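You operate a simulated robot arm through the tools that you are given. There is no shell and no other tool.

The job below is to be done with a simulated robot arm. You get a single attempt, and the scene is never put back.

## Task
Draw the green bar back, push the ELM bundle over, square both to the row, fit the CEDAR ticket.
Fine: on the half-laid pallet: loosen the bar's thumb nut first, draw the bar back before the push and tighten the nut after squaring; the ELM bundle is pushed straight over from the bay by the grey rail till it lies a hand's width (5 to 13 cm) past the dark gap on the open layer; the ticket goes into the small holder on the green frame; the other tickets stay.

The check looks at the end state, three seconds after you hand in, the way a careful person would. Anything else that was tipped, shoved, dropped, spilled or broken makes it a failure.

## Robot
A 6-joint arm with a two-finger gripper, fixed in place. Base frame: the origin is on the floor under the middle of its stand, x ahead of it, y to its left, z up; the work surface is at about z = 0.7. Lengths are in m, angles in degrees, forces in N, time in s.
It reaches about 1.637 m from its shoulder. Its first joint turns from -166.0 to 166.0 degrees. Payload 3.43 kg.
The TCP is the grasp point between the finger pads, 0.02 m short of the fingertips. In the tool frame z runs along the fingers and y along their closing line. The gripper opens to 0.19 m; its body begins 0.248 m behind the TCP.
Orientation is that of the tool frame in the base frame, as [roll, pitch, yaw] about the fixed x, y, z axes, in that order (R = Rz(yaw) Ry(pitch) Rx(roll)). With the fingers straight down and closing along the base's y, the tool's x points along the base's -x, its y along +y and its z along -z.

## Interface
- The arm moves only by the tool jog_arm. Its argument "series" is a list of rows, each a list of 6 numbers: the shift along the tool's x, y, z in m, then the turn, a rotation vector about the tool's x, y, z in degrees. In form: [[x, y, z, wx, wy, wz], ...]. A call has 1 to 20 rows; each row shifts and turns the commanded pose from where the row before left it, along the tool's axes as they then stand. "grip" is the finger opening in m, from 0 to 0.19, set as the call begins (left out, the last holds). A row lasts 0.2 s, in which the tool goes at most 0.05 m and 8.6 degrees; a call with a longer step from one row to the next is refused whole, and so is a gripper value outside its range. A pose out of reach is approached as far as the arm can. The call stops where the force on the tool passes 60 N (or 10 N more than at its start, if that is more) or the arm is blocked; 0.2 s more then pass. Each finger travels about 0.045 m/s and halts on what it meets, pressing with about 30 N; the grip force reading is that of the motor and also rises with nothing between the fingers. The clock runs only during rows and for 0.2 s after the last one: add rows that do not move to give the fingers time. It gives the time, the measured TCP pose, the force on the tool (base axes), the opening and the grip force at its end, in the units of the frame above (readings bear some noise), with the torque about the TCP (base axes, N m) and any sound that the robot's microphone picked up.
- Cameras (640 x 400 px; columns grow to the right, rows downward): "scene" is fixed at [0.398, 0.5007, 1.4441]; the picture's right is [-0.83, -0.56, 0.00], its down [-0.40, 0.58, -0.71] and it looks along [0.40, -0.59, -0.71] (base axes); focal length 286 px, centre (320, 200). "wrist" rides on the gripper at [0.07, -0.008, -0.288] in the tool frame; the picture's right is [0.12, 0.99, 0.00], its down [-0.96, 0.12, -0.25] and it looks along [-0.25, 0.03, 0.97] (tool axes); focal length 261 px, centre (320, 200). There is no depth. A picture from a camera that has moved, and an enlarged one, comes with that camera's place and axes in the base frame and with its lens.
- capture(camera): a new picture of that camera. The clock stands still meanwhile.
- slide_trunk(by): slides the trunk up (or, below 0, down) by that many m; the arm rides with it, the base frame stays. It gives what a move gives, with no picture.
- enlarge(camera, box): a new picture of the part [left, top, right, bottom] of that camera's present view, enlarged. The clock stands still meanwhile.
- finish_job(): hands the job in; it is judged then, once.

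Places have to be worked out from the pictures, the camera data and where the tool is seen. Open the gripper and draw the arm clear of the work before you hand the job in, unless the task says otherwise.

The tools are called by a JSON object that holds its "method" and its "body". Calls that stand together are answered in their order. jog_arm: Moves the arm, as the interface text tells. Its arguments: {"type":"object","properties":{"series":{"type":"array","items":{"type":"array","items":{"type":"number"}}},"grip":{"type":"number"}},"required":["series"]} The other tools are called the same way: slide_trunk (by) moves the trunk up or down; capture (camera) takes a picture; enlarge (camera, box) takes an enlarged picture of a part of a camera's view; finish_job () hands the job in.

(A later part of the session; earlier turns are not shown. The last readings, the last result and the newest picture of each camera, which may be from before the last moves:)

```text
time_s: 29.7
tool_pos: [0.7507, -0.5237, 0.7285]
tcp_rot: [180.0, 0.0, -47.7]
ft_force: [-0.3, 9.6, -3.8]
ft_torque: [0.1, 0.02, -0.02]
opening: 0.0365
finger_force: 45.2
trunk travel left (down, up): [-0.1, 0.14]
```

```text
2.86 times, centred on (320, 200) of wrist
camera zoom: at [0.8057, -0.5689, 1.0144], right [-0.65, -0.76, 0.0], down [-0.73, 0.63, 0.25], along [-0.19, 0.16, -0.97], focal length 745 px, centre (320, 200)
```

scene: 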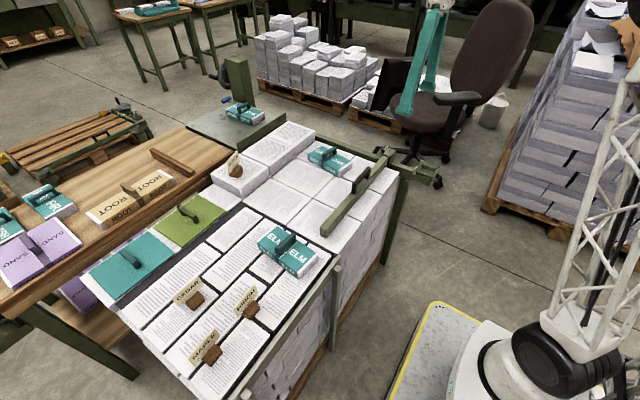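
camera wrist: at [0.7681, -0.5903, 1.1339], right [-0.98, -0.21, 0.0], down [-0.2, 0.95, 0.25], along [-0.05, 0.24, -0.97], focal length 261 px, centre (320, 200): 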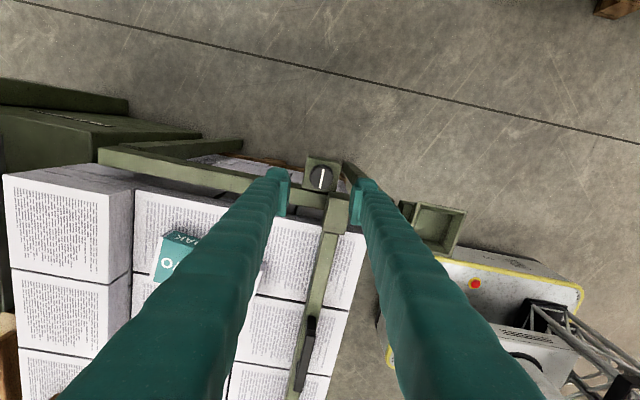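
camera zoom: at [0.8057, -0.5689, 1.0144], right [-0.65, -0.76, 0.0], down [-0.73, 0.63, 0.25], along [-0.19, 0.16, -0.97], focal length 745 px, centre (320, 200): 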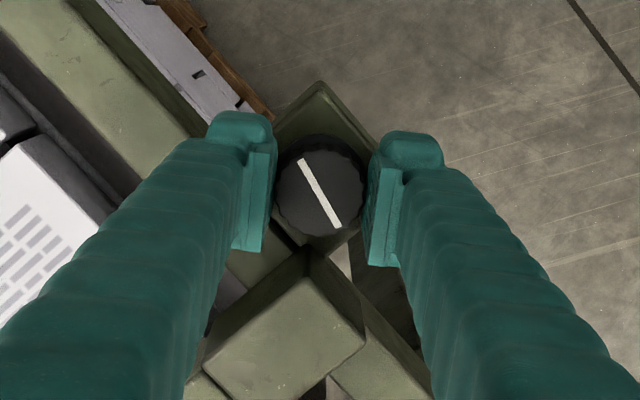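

Knob is now turned about 80° total. I'll release, rotate back and regrasp for a third stroke.

{"method": "jog_arm", "body": {"series": [[0, 0, 0, 0, 0, 0], [0, 0, 0, 0, 0, 0], [0, 0, 0, 0, 0, 0], [0, 0, 0, 0, 0, 7.4], [0, 0, 0, 0, 0, 7.4], [0, 0, 0, 0, 0, 7.4], [0, 0, 0, 0, 0, 7.4], [0, 0, 0, 0, 0, 7.4], [0, 0, 0, 0, 0, 0]], "grip": 0.07}}

{"method": "enlarge", "body": {"camera": "wrist", "box": [250, 130, 390, 270]}}

```text
time_s: 31.7
tool_pos: [0.7517, -0.5244, 0.7281]
tcp_rot: [179.9, 0.0, -84.9]
ft_force: [-0.3, 0.0, 0.0]
ft_torque: [-0.01, 0.02, 0.01]
opening: 0.0699
finger_force: 0.0
trunk travel left (down, up): [-0.1, 0.14]
```

```text
2.86 times, centred on (320, 200) of wrist
camera zoom: at [0.7664, -0.5924, 1.0149], right [-0.98, -0.21, 0.0], down [-0.2, 0.95, 0.25], along [-0.05, 0.24, -0.97], focal length 745 px, centre (320, 200)
```

zoom: 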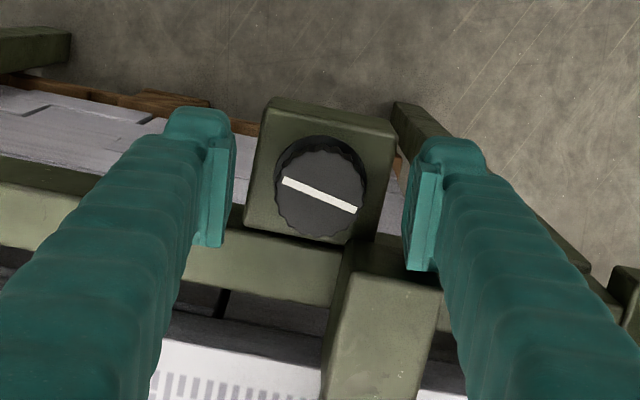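

Still centred; the line is nearly crosswise now. Closing for the third stroke.

{"method": "jog_arm", "body": {"series": [[0, 0, 0, 0, 0, 0], [0, 0, 0, 0, 0, 0], [0, 0, 0, 0, 0, 0], [0, 0, 0, 0, 0, 0]], "grip": 0.0}}

```text
time_s: 32.7
tool_pos: [0.75, -0.5248, 0.7289]
tcp_rot: [179.9, -0.1, -84.8]
ft_force: [-0.4, -0.9, 1.2]
ft_torque: [-0.03, 0.02, -0.01]
opening: 0.0369
finger_force: 45.5
trunk travel left (down, up): [-0.1, 0.14]
```

Grip is good. Turning counter-clockwise another 37°.

{"method": "jog_arm", "body": {"series": [[0, 0, 0, 0, 0, -7.4], [0, 0, 0, 0, 0, -7.4], [0, 0, 0, 0, 0, -7.4], [0, 0, 0, 0, 0, -7.4], [0, 0, 0, 0, 0, -7.4]]}}

{"method": "enlarge", "body": {"camera": "wrist", "box": [250, 130, 390, 270]}}

```text
time_s: 33.9
tool_pos: [0.7502, -0.5247, 0.7284]
tcp_rot: [179.9, 0.0, -47.7]
ft_force: [3.8, 0.6, 2.1]
ft_torque: [0.04, 0.02, -0.81]
opening: 0.0365
finger_force: 45.4
trunk travel left (down, up): [-0.1, 0.14]
```

```text
2.86 times, centred on (320, 200) of wrist
camera zoom: at [0.806, -0.5693, 1.0147], right [-0.65, -0.76, 0.0], down [-0.73, 0.63, 0.25], along [-0.19, 0.16, -0.97], focal length 745 px, centre (320, 200)
```

zoom: 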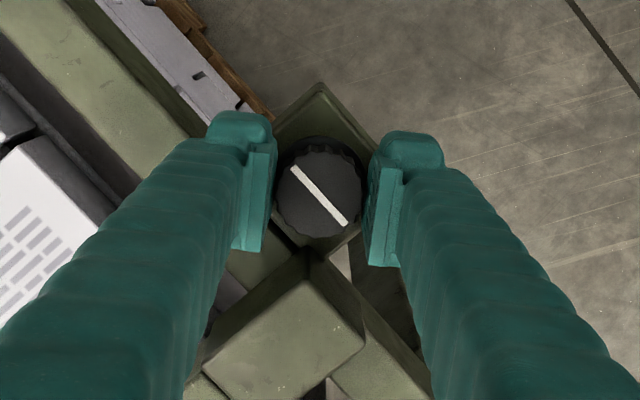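

Torque rose to 0.8 N·m and the line stopped at roughly 90–95° from its start, so the nut has reached its loose stop. I'll release and lift clear.

{"method": "jog_arm", "body": {"series": [[0, 0, 0, 0, 0, 0], [0, 0, 0, 0, 0, 0], [0, 0, 0, 0, 0, 0], [0, 0, -0.03, 0, 0, 0], [0, 0, -0.04, 0, 0, 0], [0, 0, -0.04, 0, 0, 0], [0, 0, -0.04, 0, 0, 0]], "grip": 0.07}}

{"method": "enlarge", "body": {"camera": "wrist", "box": [230, 100, 410, 280]}}

{"method": "enlarge", "body": {"camera": "scene", "box": [300, 130, 440, 250]}}

```text
time_s: 35.5
tool_pos: [0.75, -0.5255, 0.8784]
tcp_rot: [179.8, 0.0, -47.9]
ft_force: [0.1, -0.6, -0.3]
ft_torque: [0.01, 0.04, 0.01]
opening: 0.07
finger_force: 0.0
trunk travel left (down, up): [-0.1, 0.14]
```

```text
2.22 times, centred on (320, 190) of wrist
camera zoom: at [0.8051, -0.5702, 1.1649], right [-0.66, -0.76, 0.0], down [-0.73, 0.64, 0.25], along [-0.19, 0.16, -0.97], focal length 579 px, centre (320, 222)
```

zoom: 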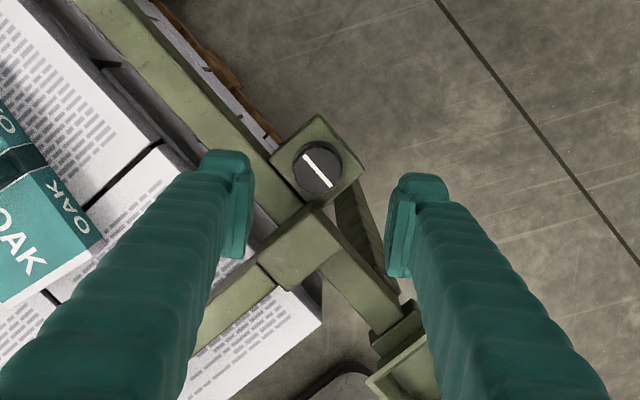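

```text
3.33 times, centred on (370, 190) of scene
camera zoom: at [0.398, 0.5007, 1.4441], right [-0.83, -0.56, 0.0], down [-0.4, 0.58, -0.71], along [0.4, -0.59, -0.71], focal length 955 px, centre (153, 233)
```

zoom: 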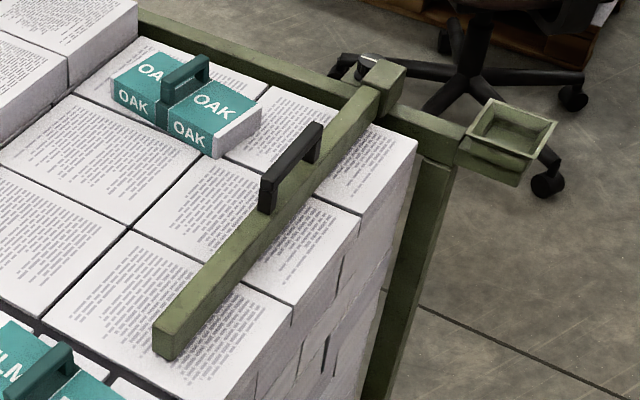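

The nut line now lies along x, a clean quarter turn loose. Next I'll position over the bar's handle (about x 0.72, y −0.23, top z≈0.777) with the fingers closing along x.

{"method": "jog_arm", "body": {"series": [[0, 0, 0, 0, 0, 8.4], [0, 0, 0, 0, 0, 8.4], [0, 0, 0, 0, 0, 8.4], [0, 0, 0, 0, 0, 8.4], [0, 0, 0, 0, 0, 8.5], [-0.0487, 0.005, 0, 0, 0, 0], [-0.0487, 0.005, 0, 0, 0, 0], [-0.0487, 0.005, 0, 0, 0, 0], [-0.0487, 0.005, 0, 0, 0, 0], [-0.0487, 0.005, 0, 0, 0, 0], [-0.0487, 0.005, 0, 0, 0, 0], [0, 0, 0, 0, 0, 0]]}}

{"method": "capture", "body": {"camera": "wrist"}}

{"method": "enlarge", "body": {"camera": "wrist", "box": [230, 80, 410, 280]}}

```text
time_s: 38.1
tool_pos: [0.7198, -0.2312, 0.8789]
tcp_rot: [179.9, -0.1, -89.9]
ft_force: [0.2, -0.1, -0.3]
ft_torque: [0.01, 0.02, 0.01]
opening: 0.0698
finger_force: 0.1
trunk travel left (down, up): [-0.1, 0.14]
```

```text
taken
camera wrist: at [0.7296, -0.3003, 1.1645], right [-0.99, -0.12, 0.0], down [-0.12, 0.96, 0.25], along [-0.03, 0.24, -0.97], focal length 261 px, centre (320, 200)
```

wrist: 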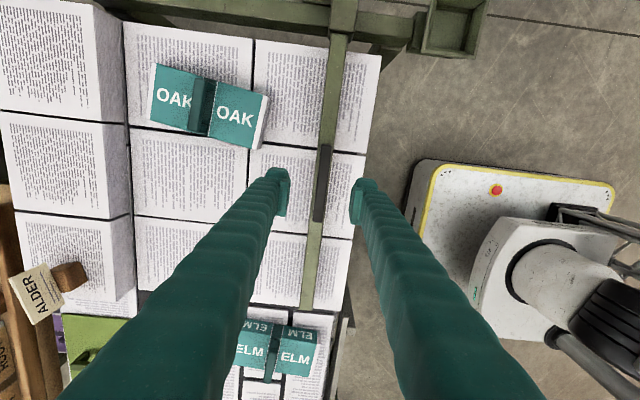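

```text
2.00 times, centred on (320, 180) of wrist
camera zoom: at [0.7296, -0.3003, 1.1645], right [-0.99, -0.12, 0.0], down [-0.12, 0.96, 0.25], along [-0.03, 0.24, -0.97], focal length 521 px, centre (320, 240)
```

zoom: 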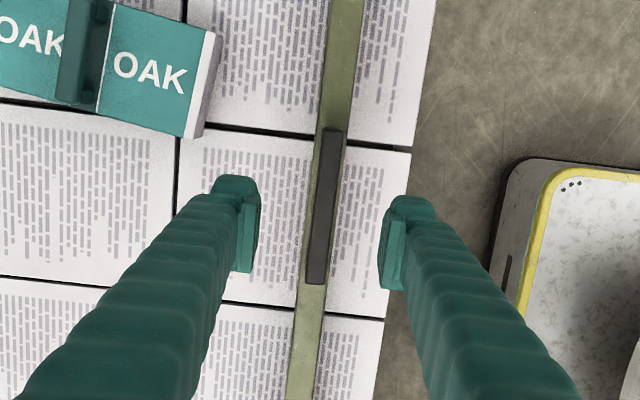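

The handle (~1.4 cm wide) is right below the TCP. Descending to TCP z≈0.772 with the fingers straddling it.

{"method": "jog_arm", "body": {"series": [[0, 0.0005, 0.036, 0, 0, 0], [0, 0.0005, 0.036, 0, 0, 0], [0, 0, 0.034, 0, 0, 0], [0, 0, 0, 0, 0, 0]]}}

{"method": "enlarge", "body": {"camera": "wrist", "box": [230, 80, 410, 280]}}

{"method": "enlarge", "body": {"camera": "scene", "box": [300, 130, 440, 250]}}

```text
time_s: 39.1
tool_pos: [0.7176, -0.233, 0.7712]
tcp_rot: [179.9, -0.2, -89.9]
ft_force: [-0.2, 0.8, -0.3]
ft_torque: [0.0, 0.03, 0.0]
opening: 0.0699
finger_force: 0.1
trunk travel left (down, up): [-0.1, 0.14]
```

```text
2.00 times, centred on (320, 180) of wrist
camera zoom: at [0.7276, -0.3017, 1.0573], right [-0.99, -0.12, 0.0], down [-0.12, 0.96, 0.25], along [-0.03, 0.24, -0.97], focal length 521 px, centre (320, 240)
```

zoom: 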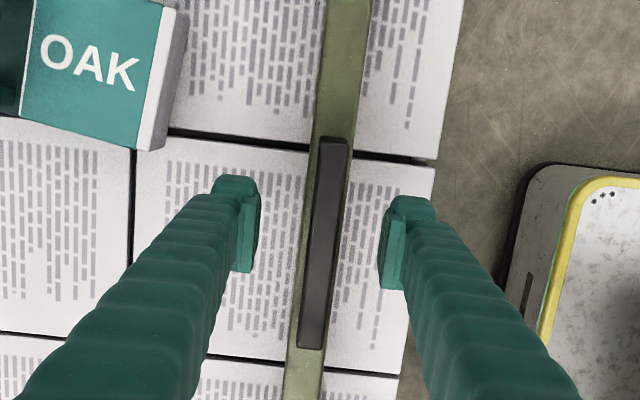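

```text
3.33 times, centred on (370, 190) of scene
camera zoom: at [0.398, 0.5007, 1.4441], right [-0.83, -0.56, 0.0], down [-0.4, 0.58, -0.71], along [0.4, -0.59, -0.71], focal length 955 px, centre (153, 233)
```

zoom: 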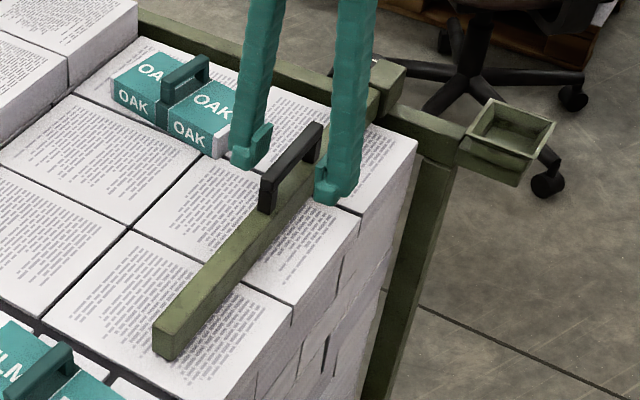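

The fingers straddle the handle cleanly. Closing on it.

{"method": "jog_arm", "body": {"series": [[0, 0, 0, 0, 0, 0], [0, 0, 0, 0, 0, 0], [0, 0, 0, 0, 0, 0], [0, 0, 0, 0, 0, 0], [0, 0, 0, 0, 0, 0]], "grip": 0.0}}

{"method": "enlarge", "body": {"camera": "scene", "box": [300, 130, 440, 250]}}

```text
time_s: 40.3
tool_pos: [0.7176, -0.2332, 0.7717]
tcp_rot: [179.9, -0.1, -89.8]
ft_force: [-2.7, -0.2, -2.9]
ft_torque: [0.01, -0.01, -1.6]
opening: 0.0109
finger_force: 42.3
trunk travel left (down, up): [-0.1, 0.14]
```

```text
3.33 times, centred on (370, 190) of scene
camera zoom: at [0.398, 0.5007, 1.4441], right [-0.83, -0.56, 0.0], down [-0.4, 0.58, -0.71], along [0.4, -0.59, -0.71], focal length 955 px, centre (153, 233)
```

zoom: 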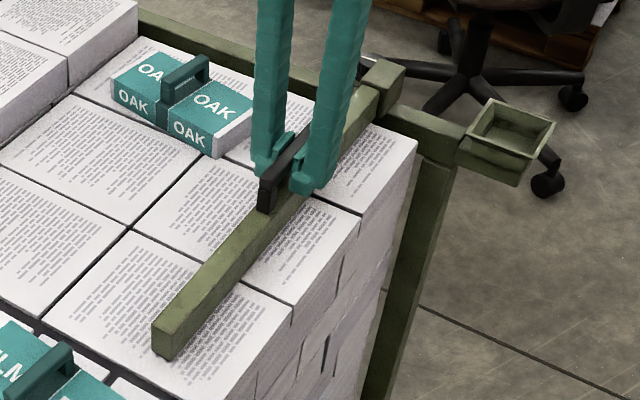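

The handle is gripped (0.011). ELM's nearest corner is about x≈0.684, so the bar's far edge must end below ~0.66. Pulling 8 cm toward the robot in small steps.

{"method": "jog_arm", "body": {"series": [[0, 0.01, 0, 0, 0, 0], [0, 0.01, 0, 0, 0, 0], [0, 0.01, 0, 0, 0, 0], [0, 0.01, 0, 0, 0, 0], [0, 0, 0, 0, 0, 0]]}}

{"method": "enlarge", "body": {"camera": "scene", "box": [300, 130, 440, 250]}}

```text
time_s: 41.5
tool_pos: [0.6782, -0.2337, 0.7714]
tcp_rot: [179.9, -0.1, -89.9]
ft_force: [-1.6, -5.4, -11.2]
ft_torque: [-0.04, -0.02, -1.74]
opening: 0.0108
finger_force: 44.5
trunk travel left (down, up): [-0.1, 0.14]
```

```text
3.33 times, centred on (370, 190) of scene
camera zoom: at [0.398, 0.5007, 1.4441], right [-0.83, -0.56, 0.0], down [-0.4, 0.58, -0.71], along [0.4, -0.59, -0.71], focal length 955 px, centre (153, 233)
```

zoom: 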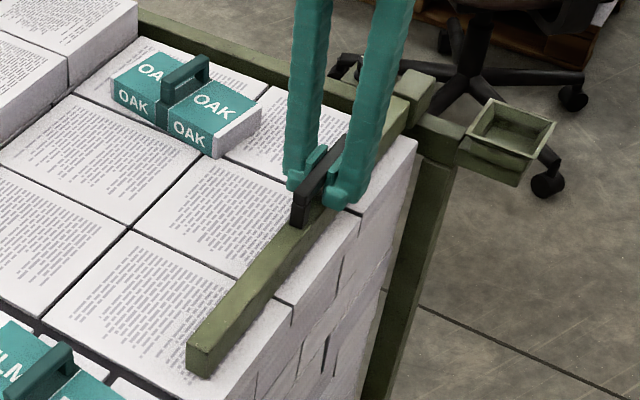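

The bar slides freely with only a few newtons. Drawing it back the remaining 4 cm.

{"method": "jog_arm", "body": {"series": [[0, 0.01, 0, 0, 0, 0], [0, 0.01, 0, 0, 0, 0], [0, 0.01, 0, 0, 0, 0], [0, 0.01, 0, 0, 0, 0], [0, 0, 0, 0, 0, 0]]}}

{"method": "enlarge", "body": {"camera": "scene", "box": [260, 130, 440, 300]}}

```text
time_s: 42.5
tool_pos: [0.6522, -0.2339, 0.7723]
tcp_rot: [-179.5, -0.2, -89.9]
ft_force: [26.4, -4.5, -29.5]
ft_torque: [-0.52, 0.39, -0.63]
opening: 0.011
finger_force: 44.6
trunk travel left (down, up): [-0.1, 0.14]
stopped in row 4: the force on the tool passed its limit at 73 N (the readings are from after the stop); the commanded pose is now the measured one
```

```text
2.35 times, centred on (350, 215) of scene
camera zoom: at [0.398, 0.5007, 1.4441], right [-0.83, -0.56, 0.0], down [-0.4, 0.58, -0.71], along [0.4, -0.59, -0.71], focal length 674 px, centre (249, 165)
```

zoom: 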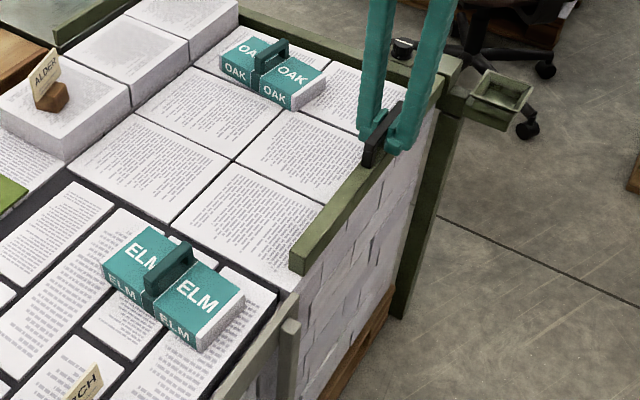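

The bar reached its end stop at x≈0.652. Releasing the handle and lifting straight up.

{"method": "jog_arm", "body": {"series": [[0, 0, 0, 0, 0, 0], [0, 0, 0, 0, 0, 0], [0, 0, 0, 0, 0, 0], [0, 0, 0, 0, 0, 0], [0, 0, -0.03, 0, 0, 0], [0, 0, -0.04, 0, 0, 0], [0, 0, -0.045, 0, 0, 0], [0, 0, -0.045, 0, 0, 0], [0, 0, -0.045, 0, 0, 0], [0, 0, -0.045, 0, 0, 0]], "grip": 0.07}}

{"method": "capture", "body": {"camera": "wrist"}}

{"method": "enlarge", "body": {"camera": "scene", "box": [220, 130, 420, 300]}}

```text
time_s: 44.7
tool_pos: [0.6482, -0.2306, 1.0238]
tcp_rot: [-179.6, -0.2, -89.9]
ft_force: [0.0, 0.4, 0.4]
ft_torque: [0.03, 0.03, -0.01]
opening: 0.0698
finger_force: 0.1
trunk travel left (down, up): [-0.1, 0.14]
```

```text
taken
camera wrist: at [0.655, -0.2987, 1.3102], right [-0.99, -0.12, -0.01], down [-0.12, 0.96, 0.24], along [-0.02, 0.24, -0.97], focal length 261 px, centre (320, 200)
```

wrist: 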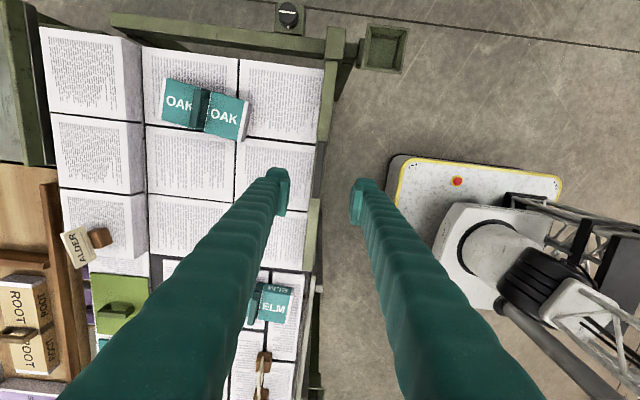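

```text
2.35 times, centred on (320, 215) of scene
camera zoom: at [0.398, 0.5007, 1.4441], right [-0.83, -0.56, 0.0], down [-0.4, 0.58, -0.71], along [0.4, -0.59, -0.71], focal length 674 px, centre (320, 165)
```

zoom: 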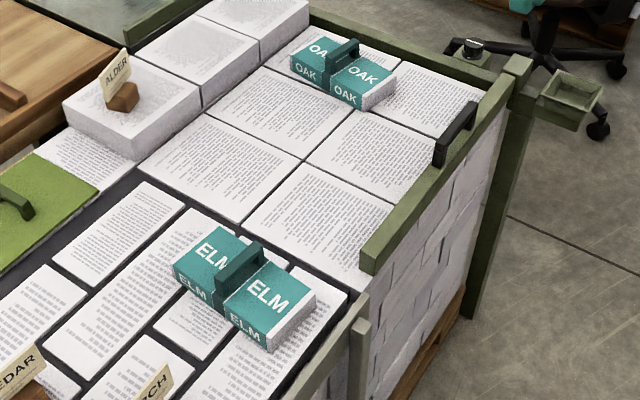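

The bar is fully back, and its block moved independently of the nut bracket, which stays at (0.751, −0.521) on the frame. Now I'll move over the bay and turn the tool 180° so the flat finger sides face −y for pushing ELM.

{"method": "jog_arm", "body": {"series": [[-0.045, -0.009, 0, 0, 0, 0], [-0.045, -0.009, 0, 0, 0, 0], [-0.045, -0.009, 0, 0, 0, 0], [-0.045, -0.009, 0, 0, 0, 0], [-0.045, -0.009, 0, 0, 0, 0], [-0.045, -0.009, 0, 0, 0, 0], [-0.045, -0.009, 0, 0, 0, 0], [-0.045, -0.009, 0, 0, 0, 0], [-0.045, -0.009, 0, 0, 0, 0], [-0.045, -0.009, 0, 0, 0, 0], [0, 0, 0, 0, 0, 8.57], [0, 0, 0, 0, 0, 8.57], [0, 0, 0, 0, 0, 8.57], [0, 0, 0, 0, 0, 8.57], [0, 0, 0, 0, 0, 8.57], [0, 0, 0, 0, 0, 8.57], [0, 0, 0, 0, 0, 8.57], [0, 0, 0, 0, 0, 8.57], [0, 0, 0, 0, 0, 8.57], [0, 0, 0, 0, 0, 8.57]]}}

{"method": "jog_arm", "body": {"series": [[0, 0, 0, 0, 0, 8.57], [0, 0, 0, 0, 0, 8.57], [0, 0, 0, 0, 0, 8.57], [0, 0, 0, 0, 0, 8.57], [0, 0, 0, 0, 0, 8.57], [0, 0, 0, 0, 0, 8.57], [0, 0, 0, 0, 0, 8.57], [0, 0, 0, 0, 0, 8.57], [0, 0, 0, 0, 0, 8.57], [0, 0, 0, 0, 0, 8.57], [0, 0, 0, 0, 0, 8.57]], "grip": 0.19}}

{"method": "capture", "body": {"camera": "wrist"}}

```text
time_s: 48.9
tool_pos: [0.7379, 0.2181, 1.0223]
tcp_rot: [-179.7, 0.5, -175.7]
ft_force: [0.0, 1.3, 0.4]
ft_torque: [0.02, -0.03, 0.04]
opening: 0.0698
finger_force: 0.0
trunk travel left (down, up): [-0.1, 0.14]
```

```text
time_s: 51.3
tool_pos: [0.7378, 0.2181, 1.022]
tcp_rot: [179.5, 0.3, 90.0]
ft_force: [0.2, 0.6, 0.2]
ft_torque: [0.01, 0.02, -0.01]
opening: 0.1901
finger_force: 0.2
trunk travel left (down, up): [-0.1, 0.14]
```

```text
taken
camera wrist: at [0.7278, 0.2919, 1.3073], right [0.99, 0.12, 0.01], down [0.11, -0.96, 0.25], along [0.04, -0.25, -0.97], focal length 261 px, centre (320, 200)
```

wrist: 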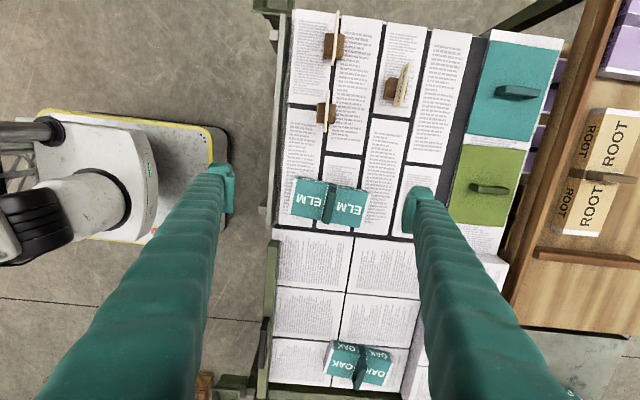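

Good view of the bay and the gap. I'll level the tool's half-degree tilt and enlarge the ELM area to measure it.

{"method": "jog_arm", "body": {"series": [[0, 0, 0, 0.5, 0.3, 0], [0, 0, 0, 0, 0, 0]]}}

{"method": "enlarge", "body": {"camera": "wrist", "box": [240, 80, 440, 280]}}

{"method": "enlarge", "body": {"camera": "scene", "box": [240, 200, 350, 310]}}

```text
time_s: 51.9
tool_pos: [0.7371, 0.2191, 1.0218]
tcp_rot: [-179.9, 0.0, 90.2]
ft_force: [-0.1, -0.6, -0.6]
ft_torque: [-0.01, -0.02, 0.05]
opening: 0.19
finger_force: 0.0
trunk travel left (down, up): [-0.1, 0.14]
```

```text
2.00 times, centred on (340, 180) of wrist
camera zoom: at [0.7301, 0.2904, 1.3079], right [0.99, 0.12, 0.0], down [0.12, -0.96, 0.25], along [0.03, -0.25, -0.97], focal length 521 px, centre (280, 240)
```

zoom: 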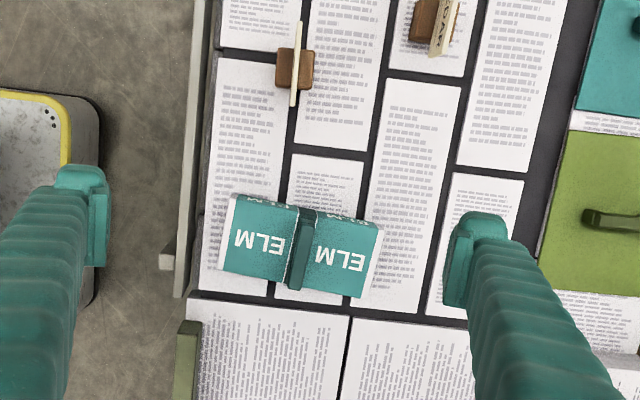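

```text
3.64 times, centred on (295, 255) of scene
camera zoom: at [0.398, 0.5007, 1.4441], right [-0.83, -0.56, 0.0], down [-0.4, 0.58, -0.71], along [0.4, -0.59, -0.71], focal length 1042 px, centre (411, 0)
```

zoom: 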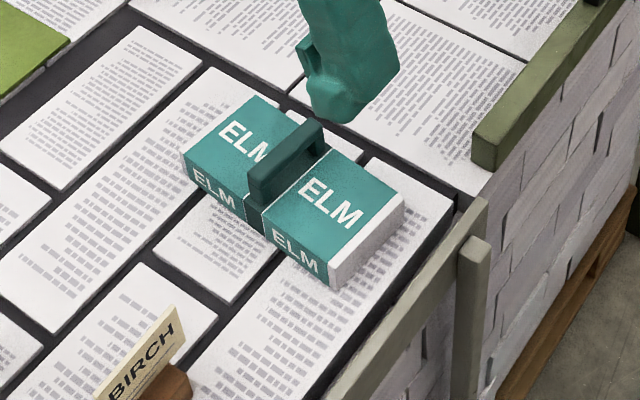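

I judge ELM to be 16.5 × 8 × 4 cm, centred near (0.767, 0.135), yaw about −4°, top z≈0.74 on a surface at z≈0.70; the dark gap is at y≈0.047–0.059. I'll go behind it (+y side) with two fingers 7 cm apart, stopping above first.

{"method": "jog_arm", "body": {"series": [[0.001, 0.006, 0.044, 0, 0, 0], [0.001, 0.006, 0.044, 0, 0, 0], [0.001, 0.006, 0.044, 0, 0, 0], [0.001, 0.006, 0.044, 0, 0, 0], [0.001, 0.006, 0.044, 0, 0, 0], [0, 0, 0, 0, 0, 0], [0, 0, 0, 0, 0, 0], [0, 0, 0, 0, 0, 0]], "grip": 0.07}}

{"method": "capture", "body": {"camera": "wrist"}}

{"method": "enlarge", "body": {"camera": "scene", "box": [200, 200, 350, 320]}}

```text
time_s: 53.7
tool_pos: [0.7688, 0.2221, 0.8031]
tcp_rot: [180.0, 0.0, 90.1]
ft_force: [1.0, 0.0, -0.4]
ft_torque: [0.02, 0.04, -0.01]
opening: 0.0698
finger_force: 0.1
trunk travel left (down, up): [-0.1, 0.14]
```

```text
taken
camera wrist: at [0.761, 0.2952, 1.0886], right [0.99, 0.12, 0.0], down [0.12, -0.96, 0.25], along [0.03, -0.25, -0.97], focal length 261 px, centre (320, 200)
```

wrist: 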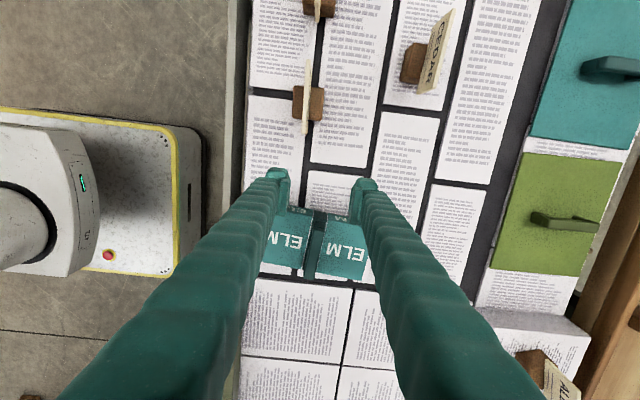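

```text
3.33 times, centred on (275, 260) of scene
camera zoom: at [0.398, 0.5007, 1.4441], right [-0.83, -0.56, 0.0], down [-0.4, 0.58, -0.71], along [0.4, -0.59, -0.71], focal length 955 px, centre (470, 0)
```

zoom: 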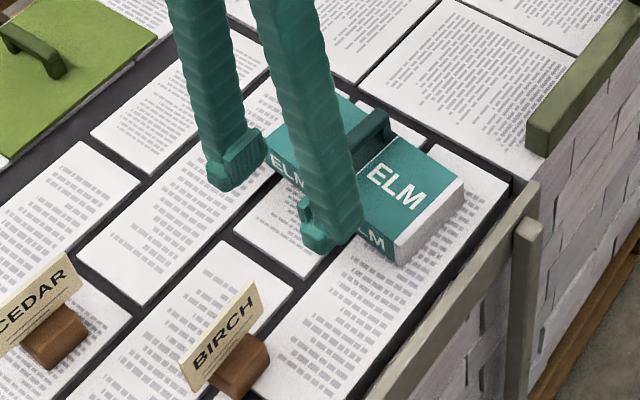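

Fingers are centred on ELM behind its +y face, clear of the BIRCH card. Descending to TCP z≈0.732.

{"method": "jog_arm", "body": {"series": [[0, -0.001, 0.03, 0, 0, 0], [0, 0, 0.025, 0, 0, 0], [0, 0, 0.016, 0, 0, 0], [0, 0, 0, 0, 0, 0]]}}

{"method": "capture", "body": {"camera": "wrist"}}

{"method": "enlarge", "body": {"camera": "scene", "box": [200, 200, 350, 320]}}

```text
time_s: 54.7
tool_pos: [0.7672, 0.2233, 0.7305]
tcp_rot: [180.0, 0.0, 90.0]
ft_force: [1.1, -0.4, 0.0]
ft_torque: [0.03, 0.0, 0.02]
opening: 0.07
finger_force: 0.1
trunk travel left (down, up): [-0.1, 0.14]
```

```text
taken
camera wrist: at [0.7594, 0.2949, 1.0172], right [0.99, 0.12, 0.0], down [0.12, -0.96, 0.25], along [0.03, -0.25, -0.97], focal length 261 px, centre (320, 200)
```

wrist: 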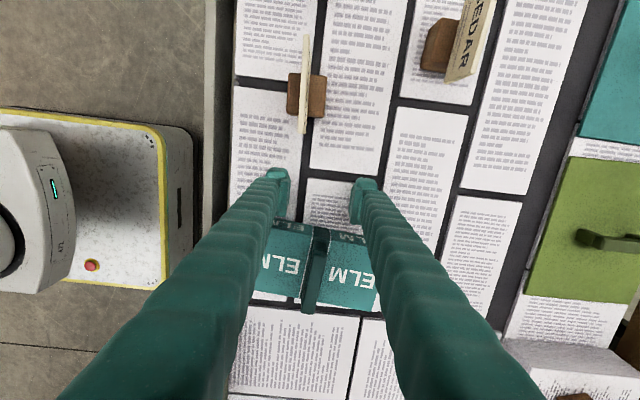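

```text
3.33 times, centred on (275, 260) of scene
camera zoom: at [0.398, 0.5007, 1.4441], right [-0.83, -0.56, 0.0], down [-0.4, 0.58, -0.71], along [0.4, -0.59, -0.71], focal length 955 px, centre (470, 0)
```

zoom: 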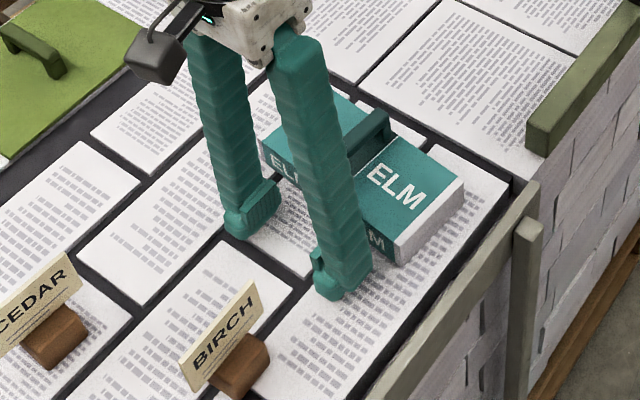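

Ready to push. First leg: 8 cm in −y in 1 cm steps, then check ELM's alignment.

{"method": "jog_arm", "body": {"series": [[-0.01, 0, 0, 0, 0, 0], [-0.01, 0, 0, 0, 0, 0], [-0.01, 0, 0, 0, 0, 0], [-0.01, 0, 0, 0, 0, 0], [-0.01, 0, 0, 0, 0, 0], [-0.01, 0, 0, 0, 0, 0], [-0.01, 0, 0, 0, 0, 0], [-0.01, 0, 0, 0, 0, 0]]}}

{"method": "capture", "body": {"camera": "wrist"}}

{"method": "enlarge", "body": {"camera": "scene", "box": [220, 180, 370, 300]}}

```text
time_s: 56.5
tool_pos: [0.7662, 0.1449, 0.7308]
tcp_rot: [-180.0, -0.1, 90.0]
ft_force: [-0.6, -0.3, -0.2]
ft_torque: [-0.04, -0.01, -0.01]
opening: 0.0699
finger_force: 0.0
trunk travel left (down, up): [-0.1, 0.14]
```

```text
taken
camera wrist: at [0.7593, 0.2159, 1.0165], right [0.99, 0.12, 0.0], down [0.12, -0.96, 0.25], along [0.03, -0.25, -0.97], focal length 261 px, centre (320, 200)
```

wrist: 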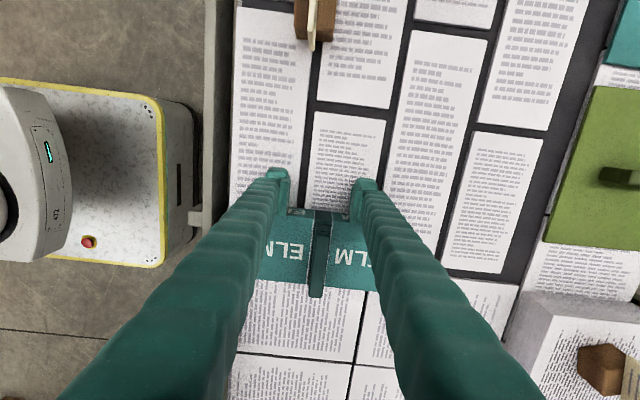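

```text
3.33 times, centred on (295, 240) of scene
camera zoom: at [0.398, 0.5007, 1.4441], right [-0.83, -0.56, 0.0], down [-0.4, 0.58, -0.71], along [0.4, -0.59, -0.71], focal length 955 px, centre (403, 67)
```

zoom: 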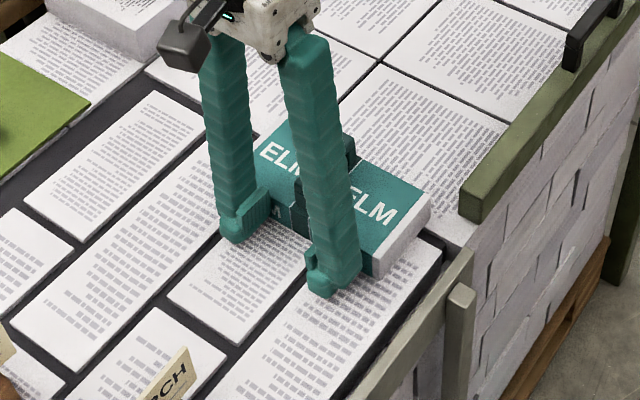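

ELM is sliding along squarely, with no residual force. Continuing another 8 cm across the gap.

{"method": "jog_arm", "body": {"series": [[-0.01, 0, 0, 0, 0, 0], [-0.01, 0, 0, 0, 0, 0], [-0.01, 0, 0, 0, 0, 0], [-0.01, 0, 0, 0, 0, 0], [-0.01, 0, 0, 0, 0, 0], [-0.01, 0, 0, 0, 0, 0], [-0.01, 0, 0, 0, 0, 0], [-0.01, 0, 0, 0, 0, 0]]}}

{"method": "capture", "body": {"camera": "wrist"}}

{"method": "enlarge", "body": {"camera": "scene", "box": [240, 150, 400, 278]}}

```text
time_s: 58.3
tool_pos: [0.7655, 0.0625, 0.7301]
tcp_rot: [180.0, 0.0, 90.1]
ft_force: [0.8, 0.3, 0.1]
ft_torque: [-0.02, 0.03, -0.01]
opening: 0.0699
finger_force: 0.1
trunk travel left (down, up): [-0.1, 0.14]
```

```text
taken
camera wrist: at [0.7578, 0.1349, 1.0169], right [0.99, 0.12, 0.0], down [0.12, -0.96, 0.25], along [0.03, -0.25, -0.97], focal length 261 px, centre (320, 200)
```

wrist: 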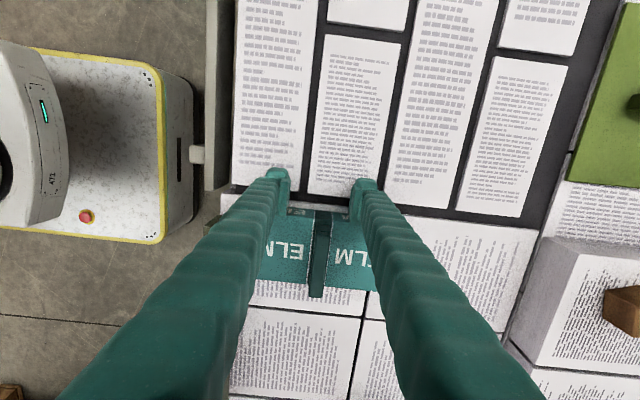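

```text
3.12 times, centred on (320, 214) of scene
camera zoom: at [0.398, 0.5007, 1.4441], right [-0.83, -0.56, 0.0], down [-0.4, 0.58, -0.71], along [0.4, -0.59, -0.71], focal length 895 px, centre (320, 156)
```

zoom: 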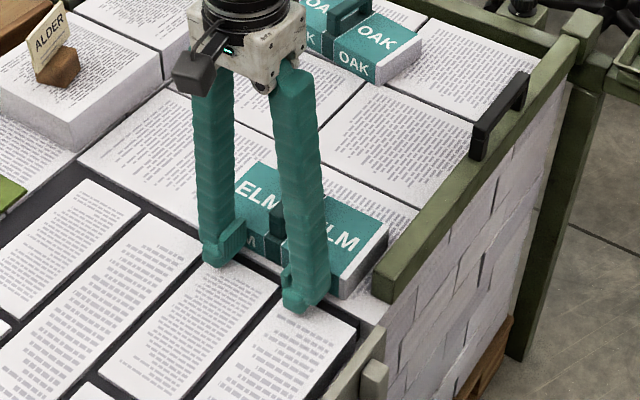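

ELM is over the gap and clear of the bar. The trailing edge should be near y≈0.047 now; pushing 6.7 cm further to leave it about 7 cm past the gap.

{"method": "jog_arm", "body": {"series": [[-0.01, 0, 0, 0, 0, 0], [-0.01, 0, 0, 0, 0, 0], [-0.01, 0, 0, 0, 0, 0], [-0.01, 0, 0, 0, 0, 0], [-0.01, 0, 0, 0, 0, 0], [-0.01, 0, 0, 0, 0, 0], [-0.007, 0, 0, 0, 0, 0]]}}

{"method": "capture", "body": {"camera": "wrist"}}

{"method": "enlarge", "body": {"camera": "scene", "box": [240, 150, 400, 278]}}

```text
time_s: 59.9
tool_pos: [0.7659, -0.0032, 0.7306]
tcp_rot: [-180.0, 0.0, 90.1]
ft_force: [0.3, 0.1, -0.5]
ft_torque: [0.0, -0.01, 0.02]
opening: 0.0702
finger_force: 0.0
trunk travel left (down, up): [-0.1, 0.14]
```

```text
taken
camera wrist: at [0.7588, 0.0685, 1.0171], right [0.99, 0.12, 0.0], down [0.12, -0.96, 0.25], along [0.03, -0.25, -0.97], focal length 261 px, centre (320, 200)
```

wrist: 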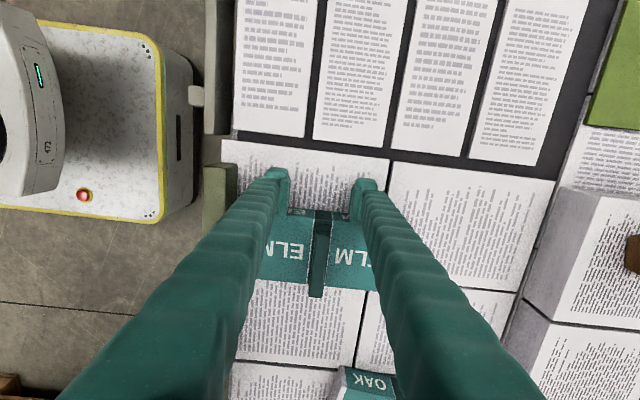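

```text
3.12 times, centred on (320, 214) of scene
camera zoom: at [0.398, 0.5007, 1.4441], right [-0.83, -0.56, 0.0], down [-0.4, 0.58, -0.71], along [0.4, -0.59, -0.71], focal length 895 px, centre (320, 156)
```

zoom: 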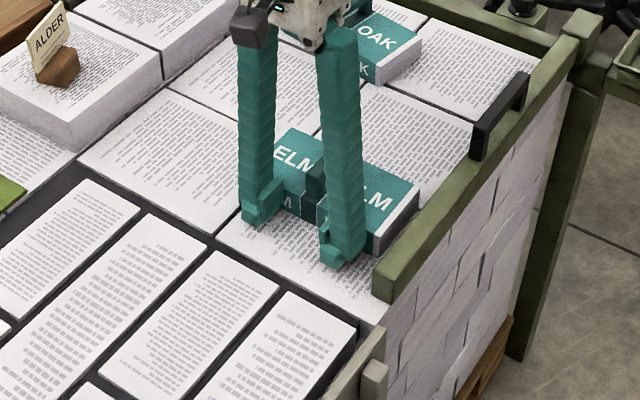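

Now I'll back the fingers off in +y, lift, and measure where ELM lies relative to the gap.

{"method": "jog_arm", "body": {"series": [[0.015, 0, 0, 0, 0, 0], [0.02, 0, 0, 0, 0, 0], [0.02, 0, -0.03, 0, 0, 0], [0.03, 0, -0.04, 0, 0, 0], [0.03, 0, -0.04, 0, 0, 0], [0.03, 0, -0.04, 0, 0, 0], [0.02, 0, -0.04, 0, 0, 0], [0.02, 0, -0.04, 0, 0, 0], [0, 0, 0, 0, 0, 0]], "grip": 0.07}}

{"method": "capture", "body": {"camera": "wrist"}}

{"method": "enlarge", "body": {"camera": "scene", "box": [230, 130, 410, 280]}}

```text
time_s: 61.9
tool_pos: [0.7671, 0.1821, 0.9619]
tcp_rot: [-180.0, 0.0, 90.1]
ft_force: [0.1, 0.2, -0.6]
ft_torque: [0.0, 0.03, 0.0]
opening: 0.0697
finger_force: 0.0
trunk travel left (down, up): [-0.1, 0.14]
```

```text
taken
camera wrist: at [0.7596, 0.2539, 1.2473], right [0.99, 0.12, 0.0], down [0.12, -0.96, 0.25], along [0.03, -0.25, -0.97], focal length 261 px, centre (320, 200)
```

wrist: 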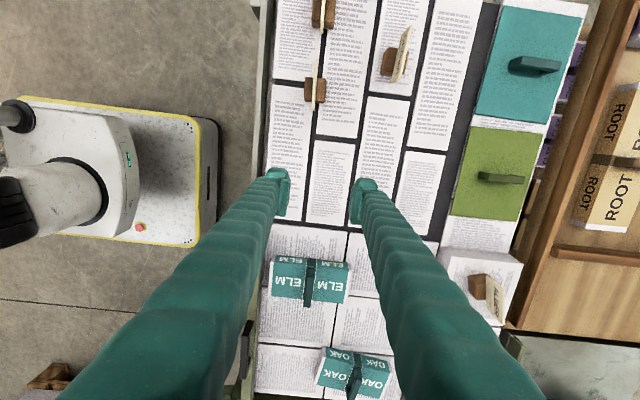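

```text
2.67 times, centred on (320, 205) of scene
camera zoom: at [0.398, 0.5007, 1.4441], right [-0.83, -0.56, 0.0], down [-0.4, 0.58, -0.71], along [0.4, -0.59, -0.71], focal length 764 px, centre (320, 187)
```

zoom: 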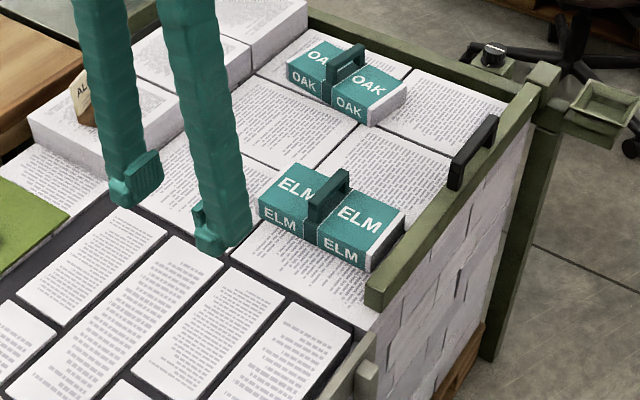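

I'll enlarge the wrist view of ELM, the gap and OAK.

{"method": "enlarge", "body": {"camera": "wrist", "box": [240, 200, 420, 400]}}

{"method": "enlarge", "body": {"camera": "scene", "box": [270, 170, 370, 260]}}

```text
2.00 times, centred on (330, 300) of wrist
camera zoom: at [0.7596, 0.2539, 1.2473], right [0.99, 0.12, 0.0], down [0.12, -0.96, 0.25], along [0.03, -0.25, -0.97], focal length 521 px, centre (300, 0)
```

zoom: 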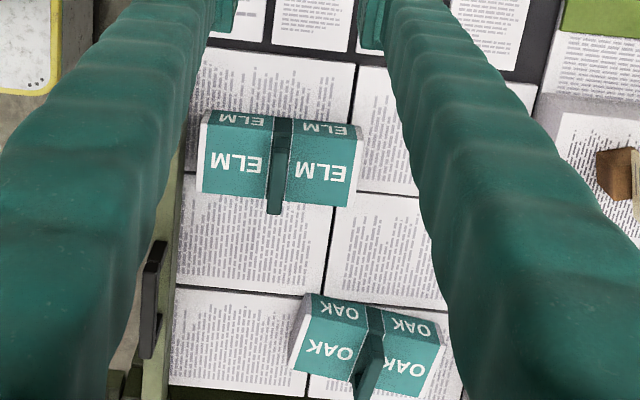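

```text
4.44 times, centred on (320, 215) of scene
camera zoom: at [0.398, 0.5007, 1.4441], right [-0.83, -0.56, 0.0], down [-0.4, 0.58, -0.71], along [0.4, -0.59, -0.71], focal length 1274 px, centre (320, 133)
```

zoom: 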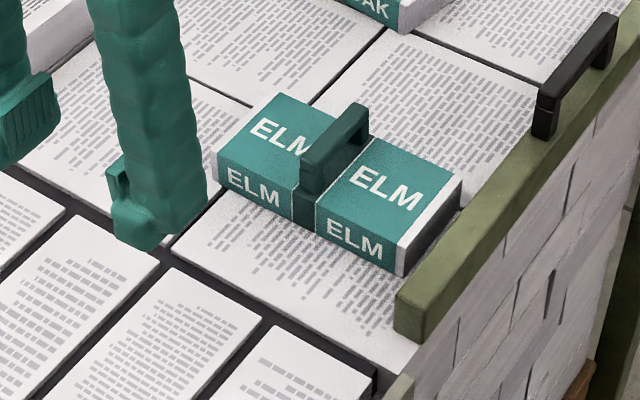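

ELM's trailing edge is at y≈−0.027, about 7.5 cm past the layer edge at y≈0.048, and it is square. OAK is at yaw ≈ −8° with x up to ~1.0, so the bar will square both against the raised row. I'll go back over the bar handle.

{"method": "jog_arm", "body": {"series": [[-0.0414, -0.0115, 0.011, 0, 0, 0], [-0.0414, -0.0115, 0.011, 0, 0, 0], [-0.0414, -0.0115, 0.011, 0, 0, 0], [-0.0414, -0.0115, 0.011, 0, 0, 0], [-0.0414, -0.0115, 0.011, 0, 0, 0], [-0.0414, -0.0115, 0.011, 0, 0, 0], [-0.0414, -0.0115, 0.011, 0, 0, 0], [-0.0414, -0.0115, 0.011, 0, 0, 0], [-0.0414, -0.0115, 0.011, 0, 0, 0], [-0.0414, -0.0115, 0.011, 0, 0, 0], [0, 0, 0, 0, 0, 0]]}}

{"method": "capture", "body": {"camera": "wrist"}}

{"method": "enlarge", "body": {"camera": "wrist", "box": [240, 100, 400, 280]}}

```text
time_s: 64.3
tool_pos: [0.6527, -0.2333, 0.8496]
tcp_rot: [-179.9, 0.0, 90.2]
ft_force: [-0.3, 1.0, -0.7]
ft_torque: [0.0, -0.01, -0.02]
opening: 0.0699
finger_force: 0.1
trunk travel left (down, up): [-0.1, 0.14]
```

```text
taken
camera wrist: at [0.6459, -0.1618, 1.1362], right [0.99, 0.12, 0.0], down [0.12, -0.96, 0.25], along [0.03, -0.25, -0.97], focal length 261 px, centre (320, 200)
```

wrist: 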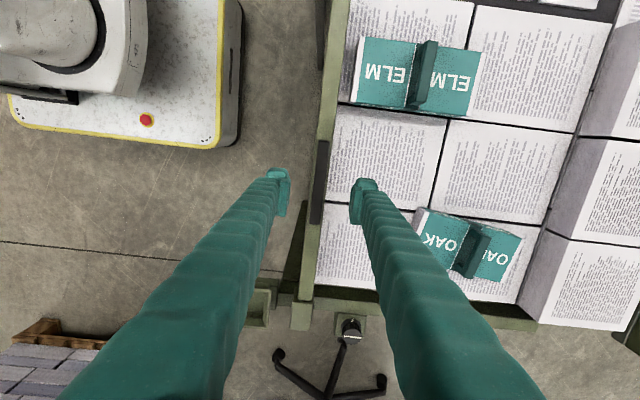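

```text
2.22 times, centred on (320, 190) of wrist
camera zoom: at [0.6459, -0.1618, 1.1362], right [0.99, 0.12, 0.0], down [0.12, -0.96, 0.25], along [0.03, -0.25, -0.97], focal length 579 px, centre (320, 222)
```

zoom: 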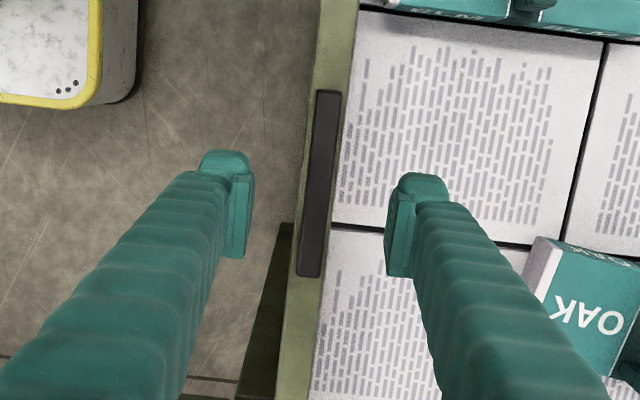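

The handle is centred below at (0.652, −0.229); the row's front face reads x≈1.05. Descending and gripping the handle.

{"method": "jog_arm", "body": {"series": [[0, 0, 0.04, 0, 0, 0], [0, 0, 0.0375, 0, 0, 0], [0, 0, 0, 0, 0, 0]]}}

{"method": "jog_arm", "body": {"series": [[0, 0, 0, 0, 0, 0], [0, 0, 0, 0, 0, 0], [0, 0, 0, 0, 0, 0], [0, 0, 0, 0, 0, 0], [0, 0, 0, 0, 0, 0]], "grip": 0.0}}

{"method": "capture", "body": {"camera": "wrist"}}

```text
time_s: 65.1
tool_pos: [0.652, -0.2334, 0.7742]
tcp_rot: [180.0, 0.1, 90.1]
ft_force: [0.0, -1.5, -0.6]
ft_torque: [-0.06, 0.0, -0.03]
opening: 0.0701
finger_force: 0.1
trunk travel left (down, up): [-0.1, 0.14]
```

```text
time_s: 66.3
tool_pos: [0.6525, -0.2341, 0.7727]
tcp_rot: [179.9, 0.1, 90.1]
ft_force: [7.7, 0.5, -1.6]
ft_torque: [0.02, -0.06, -0.86]
opening: 0.0112
finger_force: 43.3
trunk travel left (down, up): [-0.1, 0.14]
```

```text
taken
camera wrist: at [0.6443, -0.1625, 1.0594], right [0.99, 0.12, 0.0], down [0.12, -0.96, 0.25], along [0.03, -0.25, -0.97], focal length 261 px, centre (320, 200)
```

wrist: 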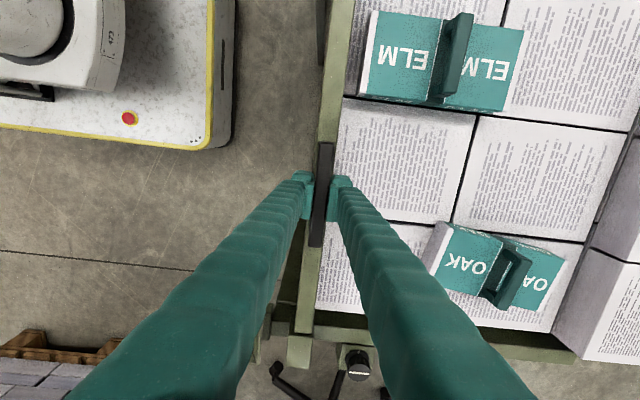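

Handle gripped. Pushing the bar forward 6 cm in 1 cm steps, which should make contact with ELM and start moving it.

{"method": "jog_arm", "body": {"series": [[0, 0.01, 0, 0, 0, 0], [0, 0.01, 0, 0, 0, 0], [0, 0.01, 0, 0, 0, 0], [0, 0.01, 0, 0, 0, 0], [0, 0.01, 0, 0, 0, 0], [0, 0.01, 0, 0, 0, 0]]}}

{"method": "capture", "body": {"camera": "wrist"}}

{"method": "enlarge", "body": {"camera": "scene", "box": [230, 110, 430, 270]}}

```text
time_s: 67.7
tool_pos: [0.7126, -0.233, 0.7737]
tcp_rot: [179.9, 0.0, 90.0]
ft_force: [0.5, -23.9, -10.1]
ft_torque: [0.0, 0.01, -0.92]
opening: 0.0114
finger_force: 44.7
trunk travel left (down, up): [-0.1, 0.14]
```

```text
taken
camera wrist: at [0.705, -0.1622, 1.0594], right [0.99, 0.12, 0.0], down [0.12, -0.96, 0.25], along [0.03, -0.25, -0.97], focal length 261 px, centre (320, 200)
```

wrist: 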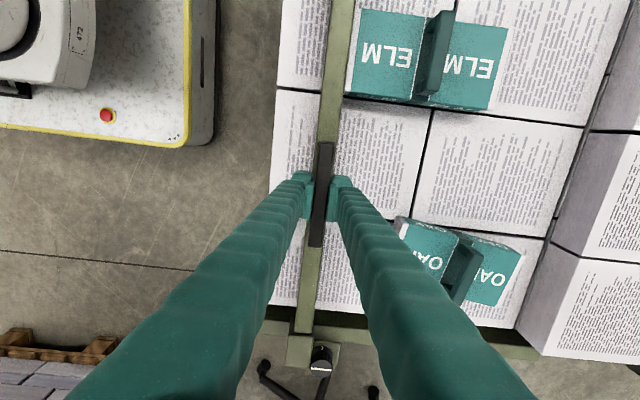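

```text
2.50 times, centred on (330, 190) of scene
camera zoom: at [0.398, 0.5007, 1.4441], right [-0.83, -0.56, 0.0], down [-0.4, 0.58, -0.71], along [0.4, -0.59, -0.71], focal length 716 px, centre (295, 225)
```

zoom: 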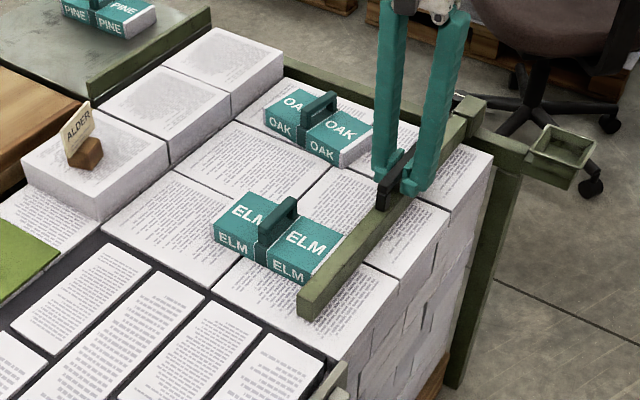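

ELM is moving with the bar and stays square. There's a 24 N sideways load on the grip, so I'll ease the hand 2 mm toward −y while continuing forward.

{"method": "jog_arm", "body": {"series": [[-0.001, 0.0, 0, 0, 0, 0], [-0.001, 0.01, 0, 0, 0, 0], [0, 0.01, 0, 0, 0, 0], [0, 0.01, 0, 0, 0, 0], [0, 0.01, 0, 0, 0, 0], [0, 0.01, 0, 0, 0, 0]]}}

{"method": "capture", "body": {"camera": "wrist"}}

{"method": "enlarge", "body": {"camera": "scene", "box": [230, 110, 430, 270]}}

```text
time_s: 69.1
tool_pos: [0.7619, -0.2347, 0.7732]
tcp_rot: [-179.9, -0.1, 90.1]
ft_force: [1.5, 3.8, -5.2]
ft_torque: [0.3, -0.05, -1.75]
opening: 0.0112
finger_force: 44.4
trunk travel left (down, up): [-0.1, 0.14]
```

```text
taken
camera wrist: at [0.7543, -0.1625, 1.0595], right [0.99, 0.12, 0.0], down [0.12, -0.96, 0.25], along [0.03, -0.24, -0.97], focal length 261 px, centre (320, 200)
```

wrist: 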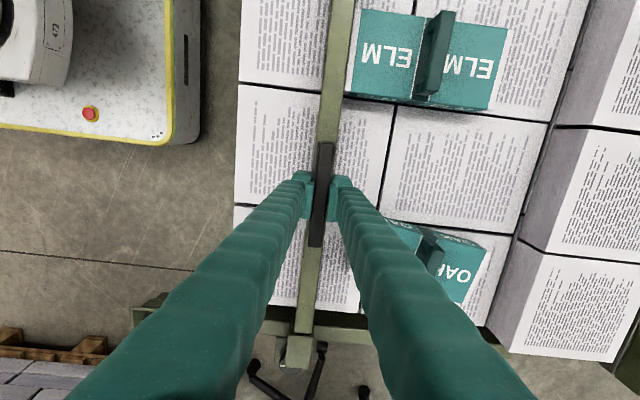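

```text
2.50 times, centred on (330, 190) of scene
camera zoom: at [0.398, 0.5007, 1.4441], right [-0.83, -0.56, 0.0], down [-0.4, 0.58, -0.71], along [0.4, -0.59, -0.71], focal length 716 px, centre (295, 225)
```

zoom: 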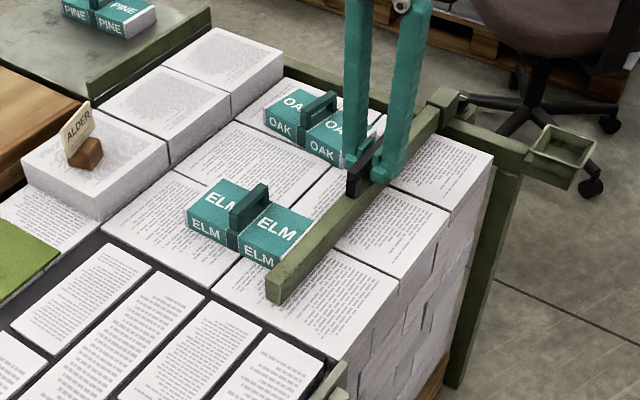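

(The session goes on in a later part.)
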